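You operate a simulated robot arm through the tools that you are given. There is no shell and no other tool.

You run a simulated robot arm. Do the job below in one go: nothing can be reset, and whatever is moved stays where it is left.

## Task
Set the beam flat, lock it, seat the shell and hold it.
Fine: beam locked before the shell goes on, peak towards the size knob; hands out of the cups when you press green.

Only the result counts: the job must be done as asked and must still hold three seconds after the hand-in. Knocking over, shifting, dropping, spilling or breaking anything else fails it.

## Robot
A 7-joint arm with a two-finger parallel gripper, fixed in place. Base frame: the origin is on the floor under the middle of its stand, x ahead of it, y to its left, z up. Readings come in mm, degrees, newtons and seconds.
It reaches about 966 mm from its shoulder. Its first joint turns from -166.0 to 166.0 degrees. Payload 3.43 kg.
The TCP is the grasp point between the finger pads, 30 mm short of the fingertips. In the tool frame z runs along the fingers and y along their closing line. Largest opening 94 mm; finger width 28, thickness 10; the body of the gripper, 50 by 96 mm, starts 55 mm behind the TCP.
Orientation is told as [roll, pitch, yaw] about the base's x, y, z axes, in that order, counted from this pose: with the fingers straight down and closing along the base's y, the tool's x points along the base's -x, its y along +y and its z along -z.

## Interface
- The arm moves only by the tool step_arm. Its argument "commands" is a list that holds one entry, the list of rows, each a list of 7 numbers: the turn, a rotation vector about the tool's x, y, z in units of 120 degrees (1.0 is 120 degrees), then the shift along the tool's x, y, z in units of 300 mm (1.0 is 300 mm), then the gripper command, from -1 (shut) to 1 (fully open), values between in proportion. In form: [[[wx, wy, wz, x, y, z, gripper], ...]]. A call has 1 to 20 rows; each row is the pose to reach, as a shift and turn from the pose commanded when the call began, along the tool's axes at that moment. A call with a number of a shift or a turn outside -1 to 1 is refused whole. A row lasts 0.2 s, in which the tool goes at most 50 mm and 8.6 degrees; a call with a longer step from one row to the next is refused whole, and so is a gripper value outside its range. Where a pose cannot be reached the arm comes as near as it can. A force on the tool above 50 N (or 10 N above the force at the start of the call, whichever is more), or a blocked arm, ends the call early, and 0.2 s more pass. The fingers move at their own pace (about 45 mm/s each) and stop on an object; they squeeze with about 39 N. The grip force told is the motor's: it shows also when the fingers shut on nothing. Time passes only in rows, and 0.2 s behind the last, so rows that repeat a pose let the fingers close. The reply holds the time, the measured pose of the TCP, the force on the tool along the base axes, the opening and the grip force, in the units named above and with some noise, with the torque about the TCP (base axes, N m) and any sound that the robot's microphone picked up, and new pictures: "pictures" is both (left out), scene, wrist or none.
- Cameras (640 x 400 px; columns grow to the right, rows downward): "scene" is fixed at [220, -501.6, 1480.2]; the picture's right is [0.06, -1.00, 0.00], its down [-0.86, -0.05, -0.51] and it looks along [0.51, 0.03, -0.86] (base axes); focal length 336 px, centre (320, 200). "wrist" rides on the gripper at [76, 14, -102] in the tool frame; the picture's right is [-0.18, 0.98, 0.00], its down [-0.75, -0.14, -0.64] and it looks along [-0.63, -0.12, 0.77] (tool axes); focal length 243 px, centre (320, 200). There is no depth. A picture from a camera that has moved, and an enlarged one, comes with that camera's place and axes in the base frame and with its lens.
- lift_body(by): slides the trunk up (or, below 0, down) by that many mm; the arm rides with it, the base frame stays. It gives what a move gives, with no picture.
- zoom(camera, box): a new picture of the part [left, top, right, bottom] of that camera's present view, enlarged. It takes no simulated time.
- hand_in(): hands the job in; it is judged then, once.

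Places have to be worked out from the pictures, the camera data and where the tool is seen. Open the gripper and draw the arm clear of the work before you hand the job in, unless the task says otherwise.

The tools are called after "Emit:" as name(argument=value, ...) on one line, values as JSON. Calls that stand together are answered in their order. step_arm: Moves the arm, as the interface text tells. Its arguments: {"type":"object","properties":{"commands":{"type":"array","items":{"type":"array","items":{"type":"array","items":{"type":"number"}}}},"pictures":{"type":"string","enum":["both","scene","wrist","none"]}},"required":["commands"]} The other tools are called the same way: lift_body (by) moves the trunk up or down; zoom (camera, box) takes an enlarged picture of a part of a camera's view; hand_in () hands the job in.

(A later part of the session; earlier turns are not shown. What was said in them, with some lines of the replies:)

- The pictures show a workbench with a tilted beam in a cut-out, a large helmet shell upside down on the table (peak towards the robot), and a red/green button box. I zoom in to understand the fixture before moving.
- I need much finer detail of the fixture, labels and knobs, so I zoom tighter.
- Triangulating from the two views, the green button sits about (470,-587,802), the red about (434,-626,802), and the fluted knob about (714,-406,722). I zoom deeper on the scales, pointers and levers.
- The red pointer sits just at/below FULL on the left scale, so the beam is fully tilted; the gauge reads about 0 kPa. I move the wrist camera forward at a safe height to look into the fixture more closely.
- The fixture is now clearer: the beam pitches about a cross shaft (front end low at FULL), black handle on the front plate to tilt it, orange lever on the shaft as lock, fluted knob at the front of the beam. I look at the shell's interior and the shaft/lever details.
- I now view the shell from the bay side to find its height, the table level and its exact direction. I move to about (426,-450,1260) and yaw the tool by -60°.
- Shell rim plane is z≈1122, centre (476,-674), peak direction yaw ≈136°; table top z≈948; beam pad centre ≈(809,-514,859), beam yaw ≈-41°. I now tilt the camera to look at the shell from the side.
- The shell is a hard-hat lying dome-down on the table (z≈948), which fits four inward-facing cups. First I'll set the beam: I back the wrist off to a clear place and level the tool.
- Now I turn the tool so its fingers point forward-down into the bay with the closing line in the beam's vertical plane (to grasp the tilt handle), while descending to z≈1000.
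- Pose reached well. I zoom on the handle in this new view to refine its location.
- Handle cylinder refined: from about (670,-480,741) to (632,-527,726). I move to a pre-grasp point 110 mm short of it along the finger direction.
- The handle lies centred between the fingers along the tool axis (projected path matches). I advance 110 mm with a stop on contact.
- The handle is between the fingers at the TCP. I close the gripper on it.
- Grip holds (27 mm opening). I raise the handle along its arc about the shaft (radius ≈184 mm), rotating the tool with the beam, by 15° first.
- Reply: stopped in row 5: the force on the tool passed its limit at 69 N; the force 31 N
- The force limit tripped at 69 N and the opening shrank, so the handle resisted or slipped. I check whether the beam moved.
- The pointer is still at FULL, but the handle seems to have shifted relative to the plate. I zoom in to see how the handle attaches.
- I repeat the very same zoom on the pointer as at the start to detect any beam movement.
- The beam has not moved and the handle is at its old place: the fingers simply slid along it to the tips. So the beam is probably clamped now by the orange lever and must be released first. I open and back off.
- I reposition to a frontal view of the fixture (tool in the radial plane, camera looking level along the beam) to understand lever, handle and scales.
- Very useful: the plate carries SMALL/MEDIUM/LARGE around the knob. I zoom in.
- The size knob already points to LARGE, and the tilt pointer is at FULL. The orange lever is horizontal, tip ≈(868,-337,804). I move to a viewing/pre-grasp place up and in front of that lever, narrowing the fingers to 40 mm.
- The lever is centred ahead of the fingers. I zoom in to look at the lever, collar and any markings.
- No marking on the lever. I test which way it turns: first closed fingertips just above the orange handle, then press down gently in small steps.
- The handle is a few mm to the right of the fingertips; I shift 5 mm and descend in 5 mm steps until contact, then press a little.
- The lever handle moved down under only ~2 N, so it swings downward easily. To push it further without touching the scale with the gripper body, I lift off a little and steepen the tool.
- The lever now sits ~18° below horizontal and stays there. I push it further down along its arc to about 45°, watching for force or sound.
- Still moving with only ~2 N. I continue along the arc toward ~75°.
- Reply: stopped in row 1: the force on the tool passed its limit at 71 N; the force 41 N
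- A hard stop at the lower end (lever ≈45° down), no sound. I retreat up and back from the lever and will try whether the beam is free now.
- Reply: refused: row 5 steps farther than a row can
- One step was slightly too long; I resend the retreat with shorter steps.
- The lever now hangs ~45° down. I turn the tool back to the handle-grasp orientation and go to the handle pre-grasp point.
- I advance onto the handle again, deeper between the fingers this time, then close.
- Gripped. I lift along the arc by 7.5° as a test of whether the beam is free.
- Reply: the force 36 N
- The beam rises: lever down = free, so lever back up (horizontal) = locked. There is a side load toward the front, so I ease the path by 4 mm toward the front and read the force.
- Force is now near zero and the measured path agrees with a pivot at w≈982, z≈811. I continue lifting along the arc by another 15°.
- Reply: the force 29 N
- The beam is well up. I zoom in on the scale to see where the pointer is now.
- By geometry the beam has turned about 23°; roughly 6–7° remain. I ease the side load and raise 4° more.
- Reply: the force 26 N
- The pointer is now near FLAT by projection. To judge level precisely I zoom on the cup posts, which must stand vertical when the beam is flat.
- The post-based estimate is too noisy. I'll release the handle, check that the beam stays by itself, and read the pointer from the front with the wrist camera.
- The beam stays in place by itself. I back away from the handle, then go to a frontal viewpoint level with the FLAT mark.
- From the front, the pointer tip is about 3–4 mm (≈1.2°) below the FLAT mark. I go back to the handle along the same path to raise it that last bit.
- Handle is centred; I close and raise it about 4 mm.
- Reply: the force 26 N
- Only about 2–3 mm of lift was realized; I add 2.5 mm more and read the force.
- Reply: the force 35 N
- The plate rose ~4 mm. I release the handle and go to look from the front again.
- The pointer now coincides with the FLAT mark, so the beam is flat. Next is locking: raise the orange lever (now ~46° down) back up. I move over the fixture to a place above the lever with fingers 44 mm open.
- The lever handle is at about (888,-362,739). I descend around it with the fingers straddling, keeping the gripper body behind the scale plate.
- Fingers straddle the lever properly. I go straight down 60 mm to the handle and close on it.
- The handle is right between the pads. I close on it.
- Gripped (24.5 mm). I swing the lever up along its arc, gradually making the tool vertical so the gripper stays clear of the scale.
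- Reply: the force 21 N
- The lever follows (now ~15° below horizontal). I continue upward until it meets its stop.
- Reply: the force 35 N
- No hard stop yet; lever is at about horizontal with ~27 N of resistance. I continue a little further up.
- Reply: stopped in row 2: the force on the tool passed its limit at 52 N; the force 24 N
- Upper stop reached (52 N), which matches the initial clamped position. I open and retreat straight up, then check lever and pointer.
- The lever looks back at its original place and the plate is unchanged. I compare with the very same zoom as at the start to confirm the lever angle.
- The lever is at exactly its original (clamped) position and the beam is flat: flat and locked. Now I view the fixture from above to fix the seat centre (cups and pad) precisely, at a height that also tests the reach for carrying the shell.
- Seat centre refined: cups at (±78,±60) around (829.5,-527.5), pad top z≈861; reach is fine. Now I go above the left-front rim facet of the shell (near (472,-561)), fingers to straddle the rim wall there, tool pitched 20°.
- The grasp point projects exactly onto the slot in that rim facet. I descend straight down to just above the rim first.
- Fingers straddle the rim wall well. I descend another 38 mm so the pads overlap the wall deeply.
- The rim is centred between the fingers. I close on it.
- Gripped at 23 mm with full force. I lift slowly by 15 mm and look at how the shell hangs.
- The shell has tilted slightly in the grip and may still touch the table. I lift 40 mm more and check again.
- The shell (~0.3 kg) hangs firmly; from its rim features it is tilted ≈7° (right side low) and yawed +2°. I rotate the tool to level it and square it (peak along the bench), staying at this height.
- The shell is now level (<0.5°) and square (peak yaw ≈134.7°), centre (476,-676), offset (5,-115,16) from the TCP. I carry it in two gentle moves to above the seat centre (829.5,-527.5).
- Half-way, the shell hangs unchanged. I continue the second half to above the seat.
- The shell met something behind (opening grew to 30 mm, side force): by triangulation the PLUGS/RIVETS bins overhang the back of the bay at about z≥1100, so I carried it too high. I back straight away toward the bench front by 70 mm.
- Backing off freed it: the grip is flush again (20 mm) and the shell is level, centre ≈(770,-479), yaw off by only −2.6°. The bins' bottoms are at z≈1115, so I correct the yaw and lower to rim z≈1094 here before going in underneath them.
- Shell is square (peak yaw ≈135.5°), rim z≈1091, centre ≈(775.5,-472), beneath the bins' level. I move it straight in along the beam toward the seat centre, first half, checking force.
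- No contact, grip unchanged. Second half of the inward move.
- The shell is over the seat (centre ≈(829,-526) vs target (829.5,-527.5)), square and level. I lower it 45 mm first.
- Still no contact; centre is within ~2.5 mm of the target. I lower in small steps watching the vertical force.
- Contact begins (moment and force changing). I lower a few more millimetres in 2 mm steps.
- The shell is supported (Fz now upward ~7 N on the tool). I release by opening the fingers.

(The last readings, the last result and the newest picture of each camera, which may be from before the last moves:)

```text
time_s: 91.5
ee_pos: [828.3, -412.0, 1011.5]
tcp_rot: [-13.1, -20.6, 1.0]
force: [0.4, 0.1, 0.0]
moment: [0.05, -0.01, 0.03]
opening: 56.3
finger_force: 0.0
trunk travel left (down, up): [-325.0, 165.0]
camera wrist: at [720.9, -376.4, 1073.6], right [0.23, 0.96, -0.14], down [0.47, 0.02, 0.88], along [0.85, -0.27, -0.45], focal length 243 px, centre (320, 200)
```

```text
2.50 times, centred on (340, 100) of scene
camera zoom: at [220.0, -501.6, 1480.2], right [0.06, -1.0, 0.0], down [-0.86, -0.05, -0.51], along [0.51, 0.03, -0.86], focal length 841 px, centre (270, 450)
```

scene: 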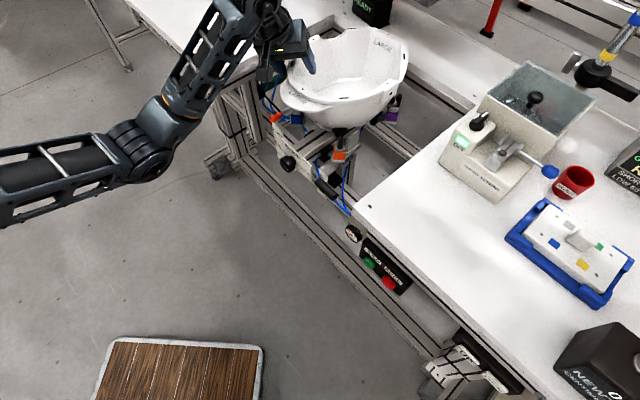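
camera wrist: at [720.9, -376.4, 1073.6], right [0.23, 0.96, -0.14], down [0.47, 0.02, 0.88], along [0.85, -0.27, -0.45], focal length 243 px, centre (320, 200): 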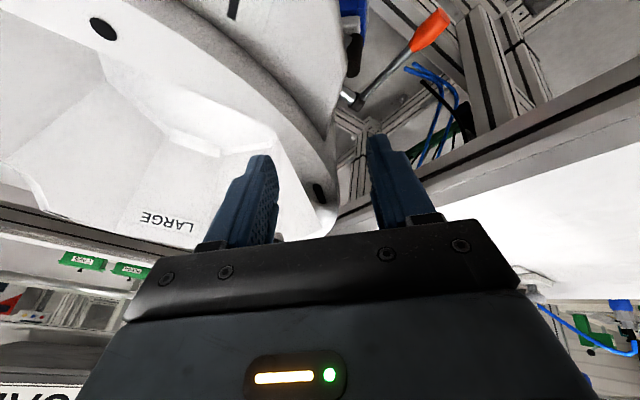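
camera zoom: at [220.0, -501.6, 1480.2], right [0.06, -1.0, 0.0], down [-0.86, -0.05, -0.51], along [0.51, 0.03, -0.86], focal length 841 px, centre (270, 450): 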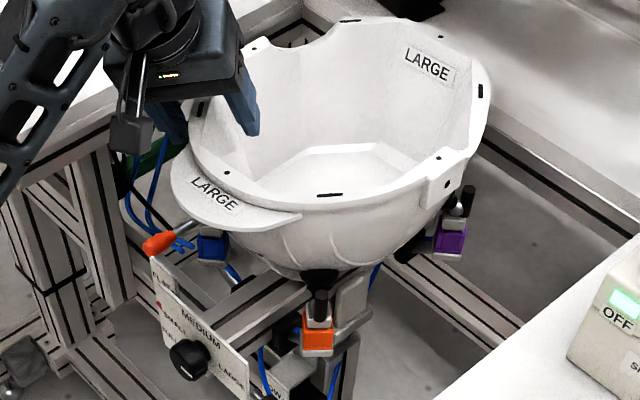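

The shell sits on the cups by itself, level, peak toward the size knob. I withdraw the fingers along their own axis.

Emit:
step_arm(commands=[[[0, 0, 0, 0, 0, -0.06, 0.2], [0, 0, 0, 0, 0, -0.15, 0.2], [0, 0, 0, 0, 0, -0.28, 0.2], [0, 0, 0, 0, 0, -0.42, 0.2], [0, 0, 0, 0, 0, -0.5, 0.2], [0, 0, 0, 0, 0, -0.5, 0.2]]], pictures="both")

Emit:
zoom(camera="scene", box=[240, 20, 440, 180])

Emit:
zoom(camera="scene", box=[330, 215, 430, 305])

```text
time_s: 92.9
ee_pos: [775.0, -378.6, 1148.0]
tcp_rot: [-13.1, -20.7, 1.2]
force: [0.2, 0.7, 0.3]
moment: [-0.02, 0.01, 0.02]
opening: 56.4
finger_force: 0.0
trunk travel left (down, up): [-325.0, 165.0]
camera wrist: at [668.3, -343.7, 1211.2], right [0.23, 0.96, -0.14], down [0.47, 0.02, 0.88], along [0.85, -0.27, -0.45], focal length 243 px, centre (320, 200)
```

scene: 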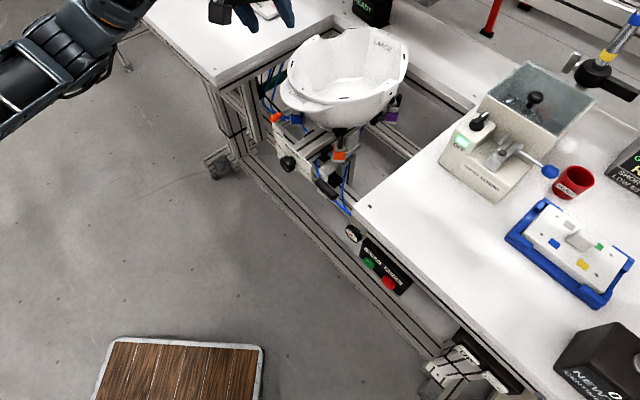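
wrist: 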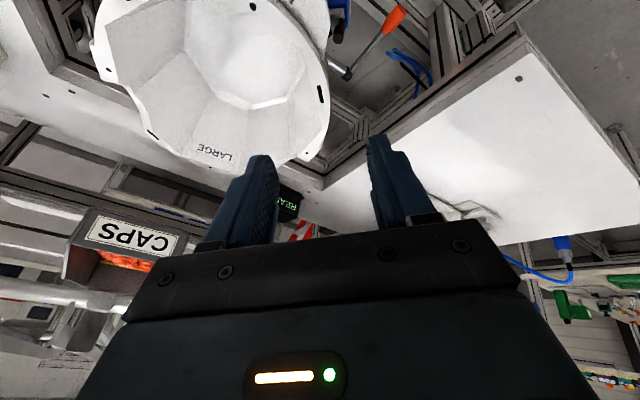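

```text
2.50 times, centred on (340, 100) of scene
camera zoom: at [220.0, -501.6, 1480.2], right [0.06, -1.0, 0.0], down [-0.86, -0.05, -0.51], along [0.51, 0.03, -0.86], focal length 841 px, centre (270, 450)
```

zoom: 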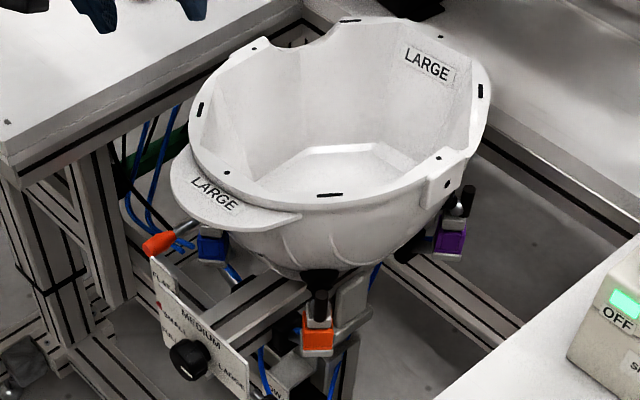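

```text
4.44 times, centred on (380, 260) of scene
camera zoom: at [220.0, -501.6, 1480.2], right [0.06, -1.0, 0.0], down [-0.86, -0.05, -0.51], along [0.51, 0.03, -0.86], focal length 1495 px, centre (53, -67)
```

zoom: 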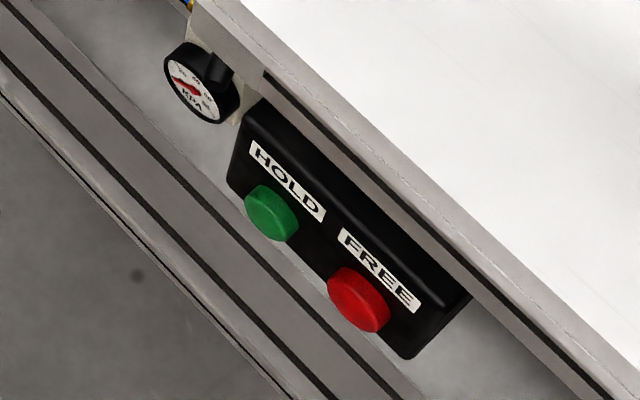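

The shell is seated: centre ≈(828,-525), within ~3 mm of the cups' centre, yaw ≈2° off, rim z≈1029. Now I go for the green HOLD button with closed fingers: first away to the front and turn the tool to face the sloped button panel.

Emit:
step_arm(commands=[[[0.0151, -0.0217, 0.049, 0.1, -0.002, -0.014, -1], [0.0302, -0.0435, 0.0981, 0.22, -0.005, -0.031, -1], [0.0453, -0.0652, 0.1471, 0.35, -0.007, -0.049, -1], [0.0605, -0.0869, 0.1962, 0.48, -0.01, -0.068, -1], [0.0756, -0.1086, 0.2452, 0.6, -0.012, -0.085, -1], [0.0907, -0.1304, 0.2943, 0.69, -0.014, -0.098, -1], [0.1058, -0.1521, 0.3433, 0.727, -0.015, -0.103, -1], [0.1058, -0.1521, 0.3433, 0.727, -0.015, -0.103, -1]]], pictures="scene")

Emit:
step_arm(commands=[[[0, 0, 0, 0.05, -0.07, 0.057, -1], [0, 0, 0, 0.12, -0.165, 0.135, -1], [0, 0, 0, 0.19, -0.265, 0.215, -1], [0, 0, 0, 0.26, -0.365, 0.297, -1], [0, 0, 0, 0.33, -0.465, 0.38, -1], [0, 0, 0, 0.4, -0.565, 0.46, -1], [0, 0, 0, 0.46, -0.65, 0.53, -1], [0, 0, 0, 0.489, -0.695, 0.566, -1], [0, 0, 0, 0.489, -0.695, 0.566, -1]]], pictures="both")

```text
time_s: 94.7
ee_pos: [559.7, -377.9, 1099.9]
tcp_rot: [0.2, -45.1, -45.2]
force: [0.1, -0.5, 0.2]
moment: [0.04, 0.0, 0.02]
opening: 0.0
finger_force: 33.4
trunk travel left (down, up): [-325.0, 165.0]
```

scene: 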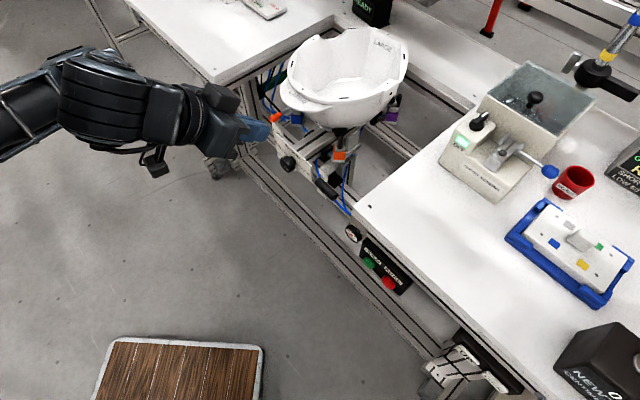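

```text
time_s: 96.7
ee_pos: [424.4, -537.9, 875.0]
tcp_rot: [0.1, -45.1, -45.1]
force: [-0.2, 0.8, 0.2]
moment: [0.02, -0.04, 0.0]
opening: 0.0
finger_force: 32.9
trunk travel left (down, up): [-325.0, 165.0]
camera wrist: at [344.7, -439.2, 893.8], right [0.79, 0.6, 0.13], down [-0.04, -0.16, 0.99], along [0.62, -0.78, -0.1], focal length 243 px, centre (320, 200)
```

scene: 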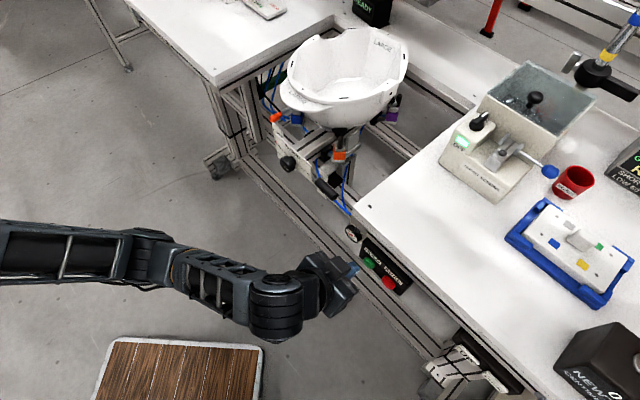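
wrist: 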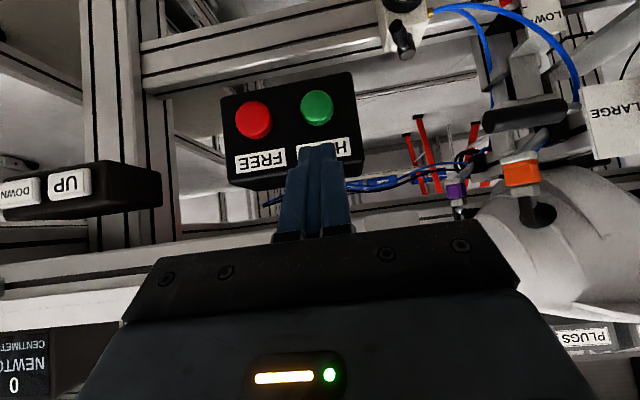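

Emit:
zoom(camera="wrist", box=[210, 60, 370, 200])

Emit:
zoom(camera="scene", box=[320, 220, 420, 300])

```text
2.86 times, centred on (290, 130) of wrist
camera zoom: at [344.7, -439.2, 893.8], right [0.79, 0.6, 0.13], down [-0.04, -0.16, 0.99], along [0.62, -0.78, -0.1], focal length 693 px, centre (406, 400)
```

zoom: 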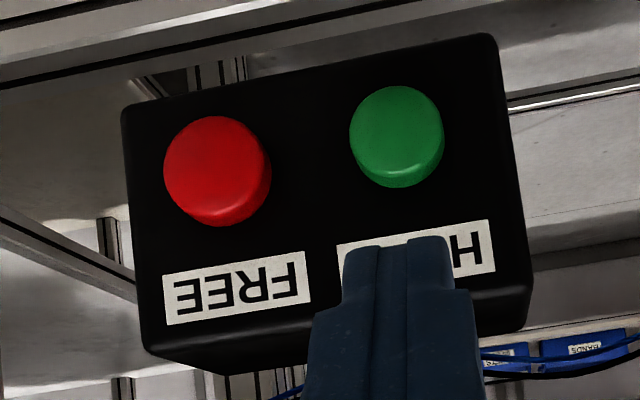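

```text
5.00 times, centred on (370, 260) of scene
camera zoom: at [220.0, -501.6, 1480.2], right [0.06, -1.0, 0.0], down [-0.86, -0.05, -0.51], along [0.51, 0.03, -0.86], focal length 1682 px, centre (70, -100)
```

zoom: 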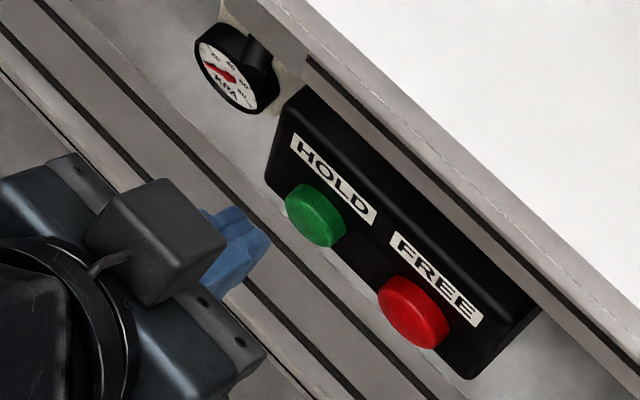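

The panel is vertical (its normal points to the front), so the button must be pushed horizontally along the bench depth. I lower 61 mm and advance to just short of the green cap.

Emit:
step_arm(commands=[[[0, 0, 0, 0.048, 0, 0.048, -1], [0, 0, 0, 0.096, 0, 0.096, -1], [0, 0, 0, 0.1438, 0, 0.1438, -1], [0, 0, 0, 0.11, 0, 0.18, -1], [0, 0, 0, 0.085, 0, 0.203, -1], [0, 0, 0, 0.085, 0, 0.203, -1]]], pictures="both")

Emit:
zoom(camera="scene", box=[320, 220, 420, 300])

Emit:
zoom(camera="wrist", box=[220, 20, 420, 200])

```text
time_s: 98.1
ee_pos: [442.9, -555.4, 813.3]
tcp_rot: [0.1, -45.0, -45.1]
force: [-0.1, 0.1, -0.1]
moment: [0.0, -0.02, 0.01]
opening: 0.3
finger_force: 33.2
trunk travel left (down, up): [-325.0, 165.0]
camera wrist: at [362.3, -457.0, 832.5], right [0.79, 0.6, 0.13], down [-0.04, -0.16, 0.99], along [0.62, -0.78, -0.1], focal length 243 px, centre (320, 200)
```

scene: 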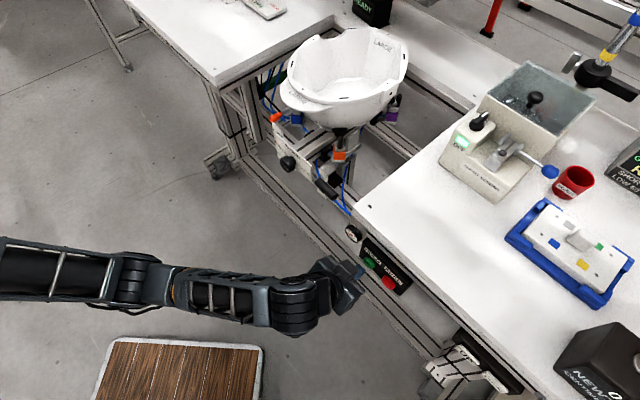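
wrist: 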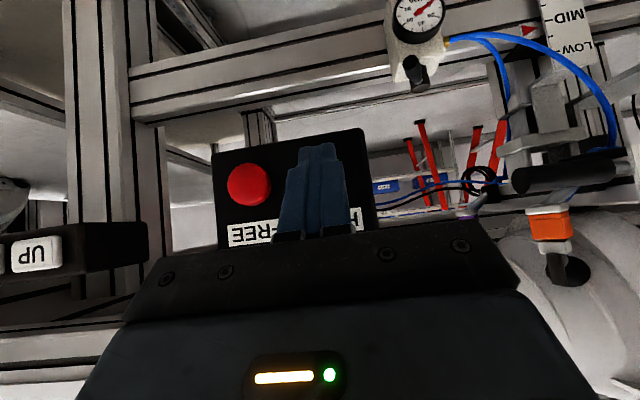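

```text
5.00 times, centred on (370, 260) of scene
camera zoom: at [220.0, -501.6, 1480.2], right [0.06, -1.0, 0.0], down [-0.86, -0.05, -0.51], along [0.51, 0.03, -0.86], focal length 1682 px, centre (70, -100)
```

zoom: 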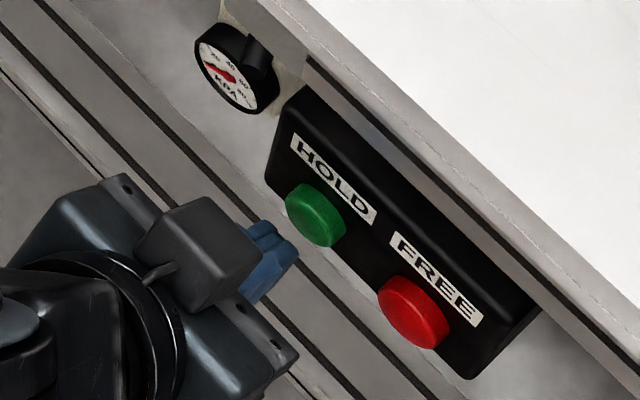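

```text
2.22 times, centred on (320, 110) of wrist
camera zoom: at [362.3, -457.0, 832.5], right [0.79, 0.6, 0.13], down [-0.04, -0.16, 0.99], along [0.62, -0.78, -0.1], focal length 539 px, centre (320, 400)
```

zoom: 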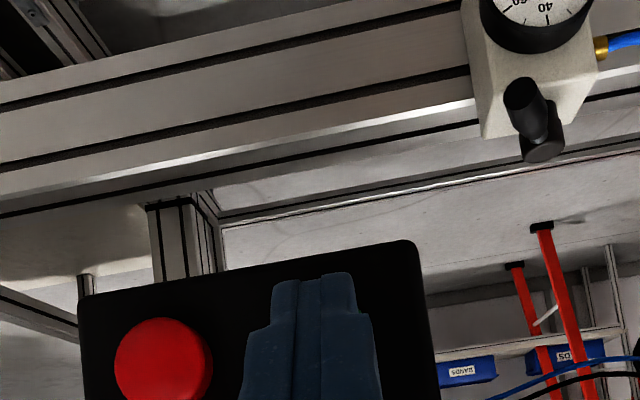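

The leading fingertip corner lines up with the green cap, about 10 mm away. I advance in small steps and read the force.

Emit:
step_arm(commands=[[[0, 0, 0, -0.006, 0, 0.013, -1], [0, 0, 0, -0.0118, 0, 0.026, -1], [0, 0, 0, -0.0118, 0, 0.026, -1]]], pictures="none")

Emit:
step_arm(commands=[[[0, 0, 0, -0.0094, 0, 0.0094, -1], [0, 0, 0, -0.0094, 0, 0.0094, -1]]], pictures="none")

```text
time_s: 98.9
ee_pos: [446.8, -562.1, 810.7]
tcp_rot: [0.1, -44.9, -45.2]
force: [-0.2, 0.1, 0.4]
moment: [-0.03, -0.01, 0.01]
opening: 0.0
finger_force: 33.1
trunk travel left (down, up): [-325.0, 165.0]
```

```text
time_s: 99.5
ee_pos: [449.4, -564.6, 810.5]
tcp_rot: [0.1, -45.0, -45.0]
force: [-0.8, 1.8, -1.0]
moment: [0.01, 0.0, 0.02]
opening: 0.2
finger_force: 33.4
trunk travel left (down, up): [-325.0, 165.0]
heard: click
```

A click was heard: the button registered. I look at the gauge and button before backing off.

Emit:
step_arm(commands=[[[0, 0, 0, 0, 0, 0, -1], [0, 0, 0, 0.06, 0, -0.06, -1], [0, 0, 0, 0.15, 0, -0.15, -1], [0, 0, 0, 0.24, 0, -0.24, -1], [0, 0, 0, 0.24, 0, -0.24, -1]]], pictures="both")

Emit:
zoom(camera="scene", box=[335, 215, 395, 265])

Emit:
zoom(camera="wrist", box=[280, 0, 480, 140])

Emit:
zoom(camera="scene", box=[240, 20, 440, 180])

```text
time_s: 100.7
ee_pos: [380.1, -493.4, 813.0]
tcp_rot: [0.2, -45.0, -45.2]
force: [-1.1, 0.3, -0.4]
moment: [-0.03, 0.03, 0.02]
opening: 0.0
finger_force: 32.8
trunk travel left (down, up): [-325.0, 165.0]
camera wrist: at [299.4, -392.7, 830.9], right [0.79, 0.6, 0.13], down [-0.04, -0.16, 0.99], along [0.62, -0.78, -0.1], focal length 243 px, centre (320, 200)
```

scene: 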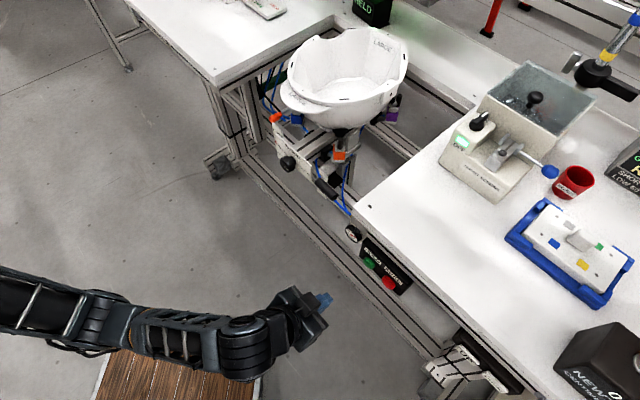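
wrist: 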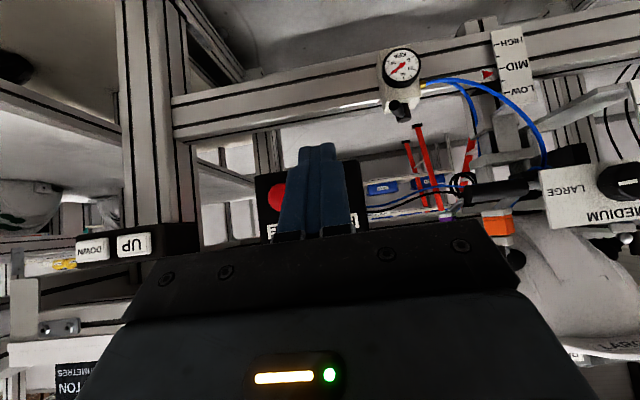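

```text
8.00 times, centred on (365, 240) of scene
camera zoom: at [220.0, -501.6, 1480.2], right [0.06, -1.0, 0.0], down [-0.86, -0.05, -0.51], along [0.51, 0.03, -0.86], focal length 2691 px, centre (-40, -120)
```

zoom: 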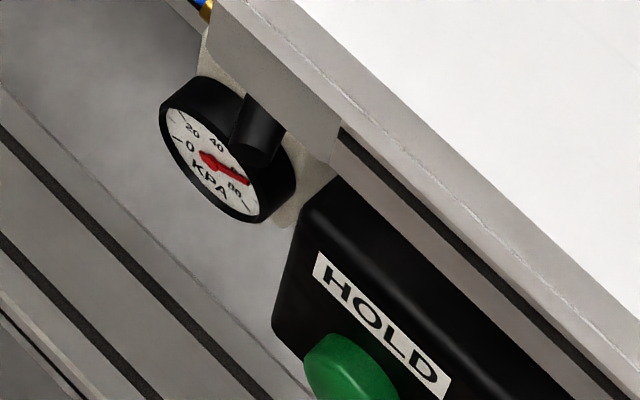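

```text
2.86 times, centred on (380, 70) of wrist
camera zoom: at [299.4, -392.7, 830.9], right [0.79, 0.6, 0.13], down [-0.04, -0.16, 0.99], along [0.62, -0.78, -0.1], focal length 693 px, centre (149, 571)
```

zoom: 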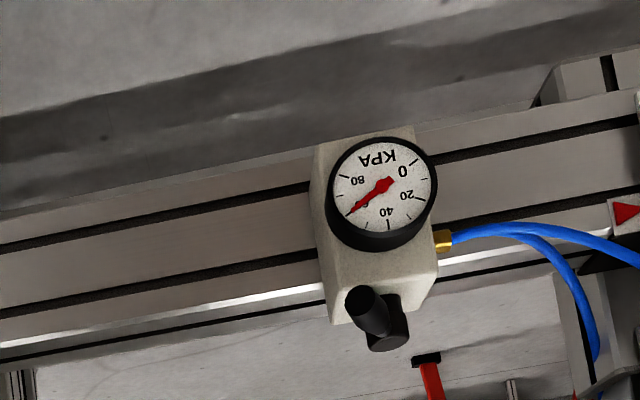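

```text
2.50 times, centred on (340, 100) of scene
camera zoom: at [220.0, -501.6, 1480.2], right [0.06, -1.0, 0.0], down [-0.86, -0.05, -0.51], along [0.51, 0.03, -0.86], focal length 841 px, centre (270, 450)
```

zoom: 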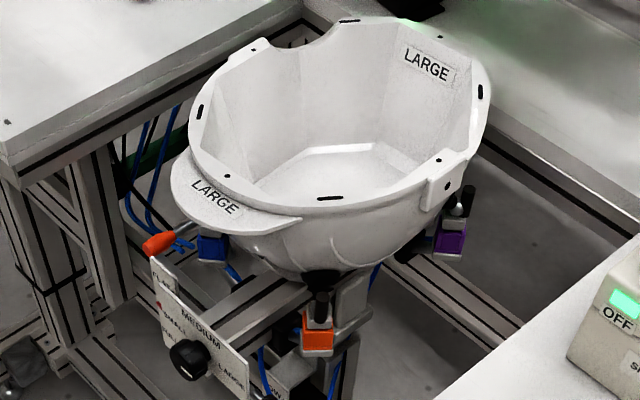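

The gauge went to ~60 kPa and the rear display appears to have changed. I zoom to read it, and re-check the tilt pointer and lever.

Emit:
zoom(camera="scene", box=[340, 0, 400, 30])

Emit:
zoom(camera="scene", box=[265, 100, 325, 180])

Emit:
zoom(camera="wrist", box=[440, 140, 640, 280])

```text
10.67 times, centred on (370, 15) of scene
camera zoom: at [220.0, -501.6, 1480.2], right [0.06, -1.0, 0.0], down [-0.86, -0.05, -0.51], along [0.51, 0.03, -0.86], focal length 3588 px, centre (-213, 2173)
```

zoom: 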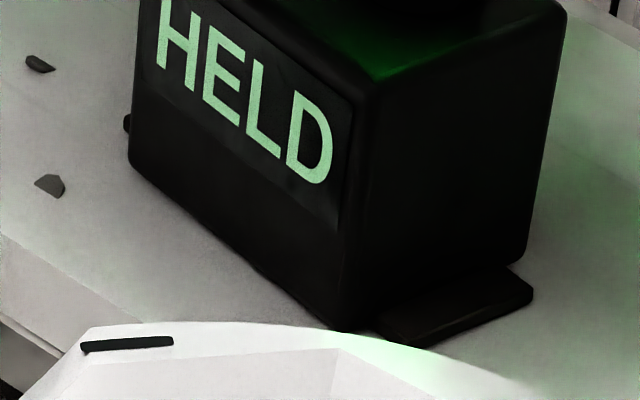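

```text
5.00 times, centred on (295, 140) of scene
camera zoom: at [220.0, -501.6, 1480.2], right [0.06, -1.0, 0.0], down [-0.86, -0.05, -0.51], along [0.51, 0.03, -0.86], focal length 1682 px, centre (445, 500)
```

zoom: 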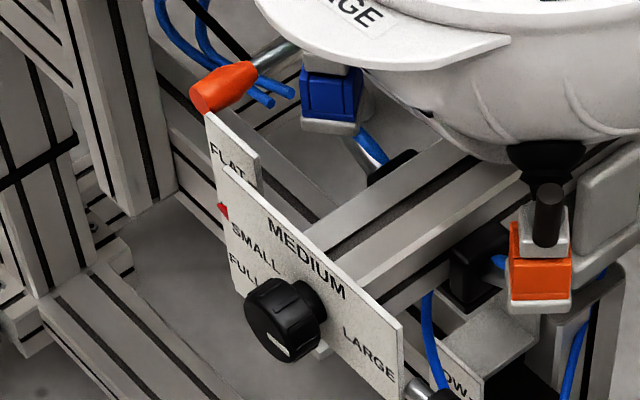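

```text
2.86 times, centred on (540, 210) of wrist
camera zoom: at [299.4, -392.7, 830.9], right [0.79, 0.6, 0.13], down [-0.04, -0.16, 0.99], along [0.62, -0.78, -0.1], focal length 693 px, centre (-309, 171)
```

zoom: 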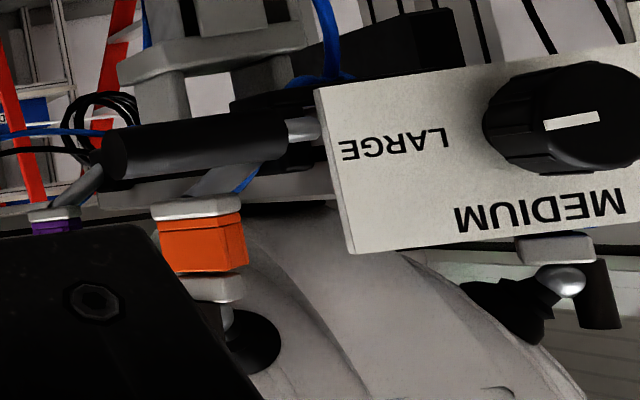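

The display reads HELD with the green lamp, gauge ~60 kPa, pointer at FLAT, lever up, knob at LARGE. I open the gripper and draw the arm clear.

Emit:
step_arm(commands=[[[0, 0, 0, -0.04, 0.018, -0.085, 1], [0, 0, 0, -0.1, 0.045, -0.21, 1], [0, 0, 0, -0.165, 0.074, -0.345, 1], [0, 0, 0, -0.23, 0.103, -0.48, 1], [0, 0, 0, -0.295, 0.132, -0.615, 1], [0, 0, 0, -0.36, 0.161, -0.75, 1], [0, 0, 0, -0.415, 0.186, -0.865, 1], [0, 0, 0, -0.438, 0.196, -0.914, 1], [0, 0, 0, -0.438, 0.196, -0.914, 1], [0, 0, 0, -0.438, 0.196, -0.914, 1], [0, 0, 0, -0.438, 0.196, -0.914, 1], [0, 0, 0, -0.438, 0.196, -0.914, 1]]], pictures="both")

Emit:
zoom(camera="scene", box=[240, 0, 440, 180])

Emit:
zoom(camera="scene", box=[335, 215, 415, 300])

```text
time_s: 102.7
ee_pos: [411.0, -373.8, 1089.9]
tcp_rot: [2.7, -44.5, -37.9]
force: [-0.5, 0.5, -0.4]
moment: [0.04, 0.01, 0.02]
opening: 94.1
finger_force: 0.1
out of reach, approached as far as the arm can: row 7, 8, 9, 10
trunk travel left (down, up): [-325.0, 165.0]
stopped in row 10: the arm was blocked; the commanded pose is now the measured one
camera wrist: at [317.0, -289.7, 1108.9], right [0.68, 0.71, 0.16], down [-0.03, -0.19, 0.98], along [0.73, -0.67, -0.11], focal length 243 px, centre (320, 200)
```

scene: 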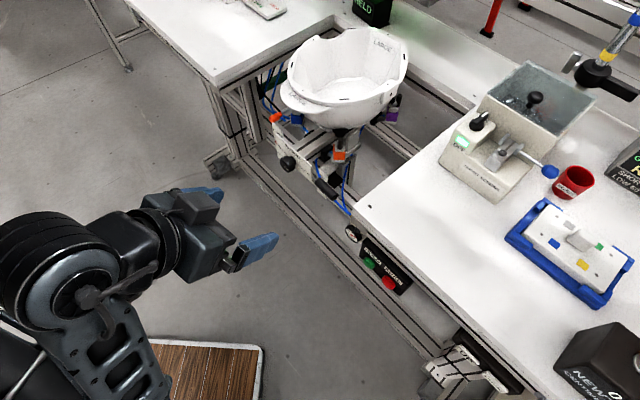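
wrist: 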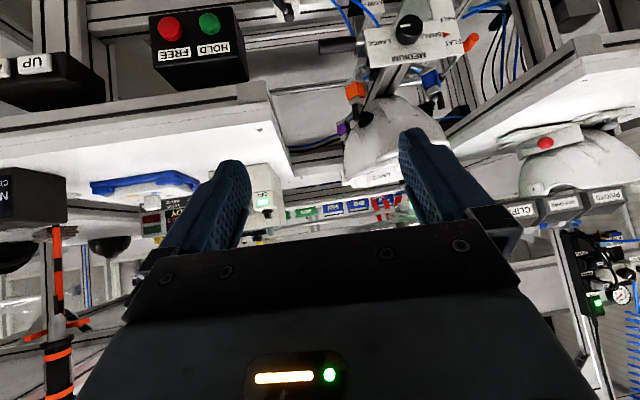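

```text
2.22 times, centred on (340, 90) of scene
camera zoom: at [220.0, -501.6, 1480.2], right [0.06, -1.0, 0.0], down [-0.86, -0.05, -0.51], along [0.51, 0.03, -0.86], focal length 748 px, centre (276, 444)
```

zoom: 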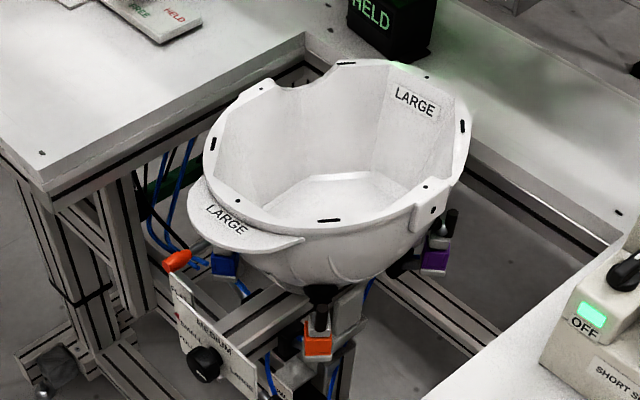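

```text
4.71 times, centred on (375, 258) of scene
camera zoom: at [220.0, -501.6, 1480.2], right [0.06, -1.0, 0.0], down [-0.86, -0.05, -0.51], along [0.51, 0.03, -0.86], focal length 1583 px, centre (61, -71)
```

zoom: 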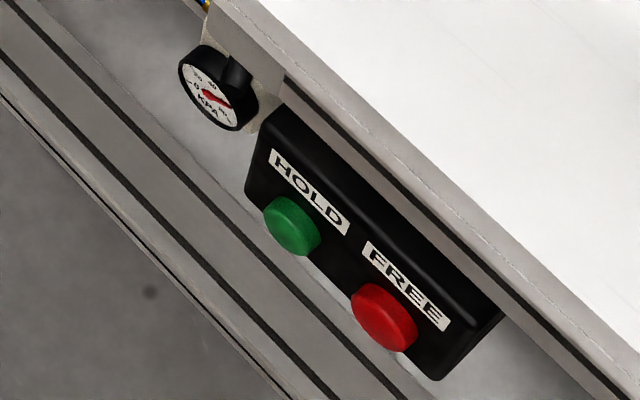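

Everything holds: HELD is displayed, gripper open and arm clear of the work. One last check of the tilt pointer from this view.

Emit:
zoom(camera="wrist", box=[330, 0, 510, 130])

Emit:
zoom(camera="wrist", box=[240, 180, 420, 230])

```text
3.08 times, centred on (420, 65) of wrist
camera zoom: at [317.0, -289.7, 1108.9], right [0.68, 0.71, 0.16], down [-0.03, -0.19, 0.98], along [0.73, -0.67, -0.11], focal length 746 px, centre (12, 615)
```

zoom: 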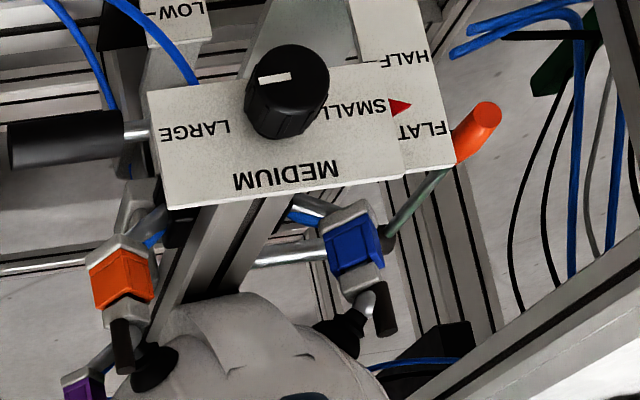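

```text
3.56 times, centred on (330, 205) of wrist
camera zoom: at [317.0, -289.7, 1108.9], right [0.68, 0.71, 0.16], down [-0.03, -0.19, 0.98], along [0.73, -0.67, -0.11], focal length 863 px, centre (284, 182)
```

zoom: 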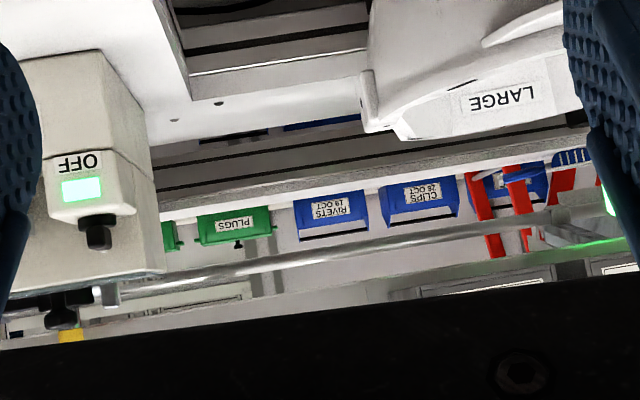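

Beam flat and locked, shell seated with the peak at the size knob, vacuum on (HELD), gripper open and clear. I hand the job in.

Emit:
hand_in()

```text
The job is handed in.
```

The beam is flat and locked, and the shell is seated with its peak toward the size knob and held by the vacuum. I've handed the job in; I don't have the verdict.

- **Beam:** it started clamped at FULL. I pushed the orange lever down to free it, raised the beam until the pointer met FLAT, and put the lever back up to its stop before the shell went on. The lever matched its starting position exactly in the picture. I did not load-test the lock afterwards.
- **Shell:** by picture measurement it sits within about 3 mm of the centre of the four cups, about 2° off in turn and about 2° in tilt. The size knob already pointed to LARGE, so I left it alone.
- **Hold:** the gripper was out of the shell and cups when I pressed green. I heard a click, the gauge went to about 60 kPa, and the display changed from READY to HELD.
- **At hand-in:** the gripper was open and the arm clear of the bench.

**Bump on the way:** my first carry was too high, and the shell touched what I took to be the bins over the back of the bay, with about 11 N of side force. I backed off, lowered it and came in underneath. The CAPS bin still looked in place afterwards, and I saw nothing else moved.
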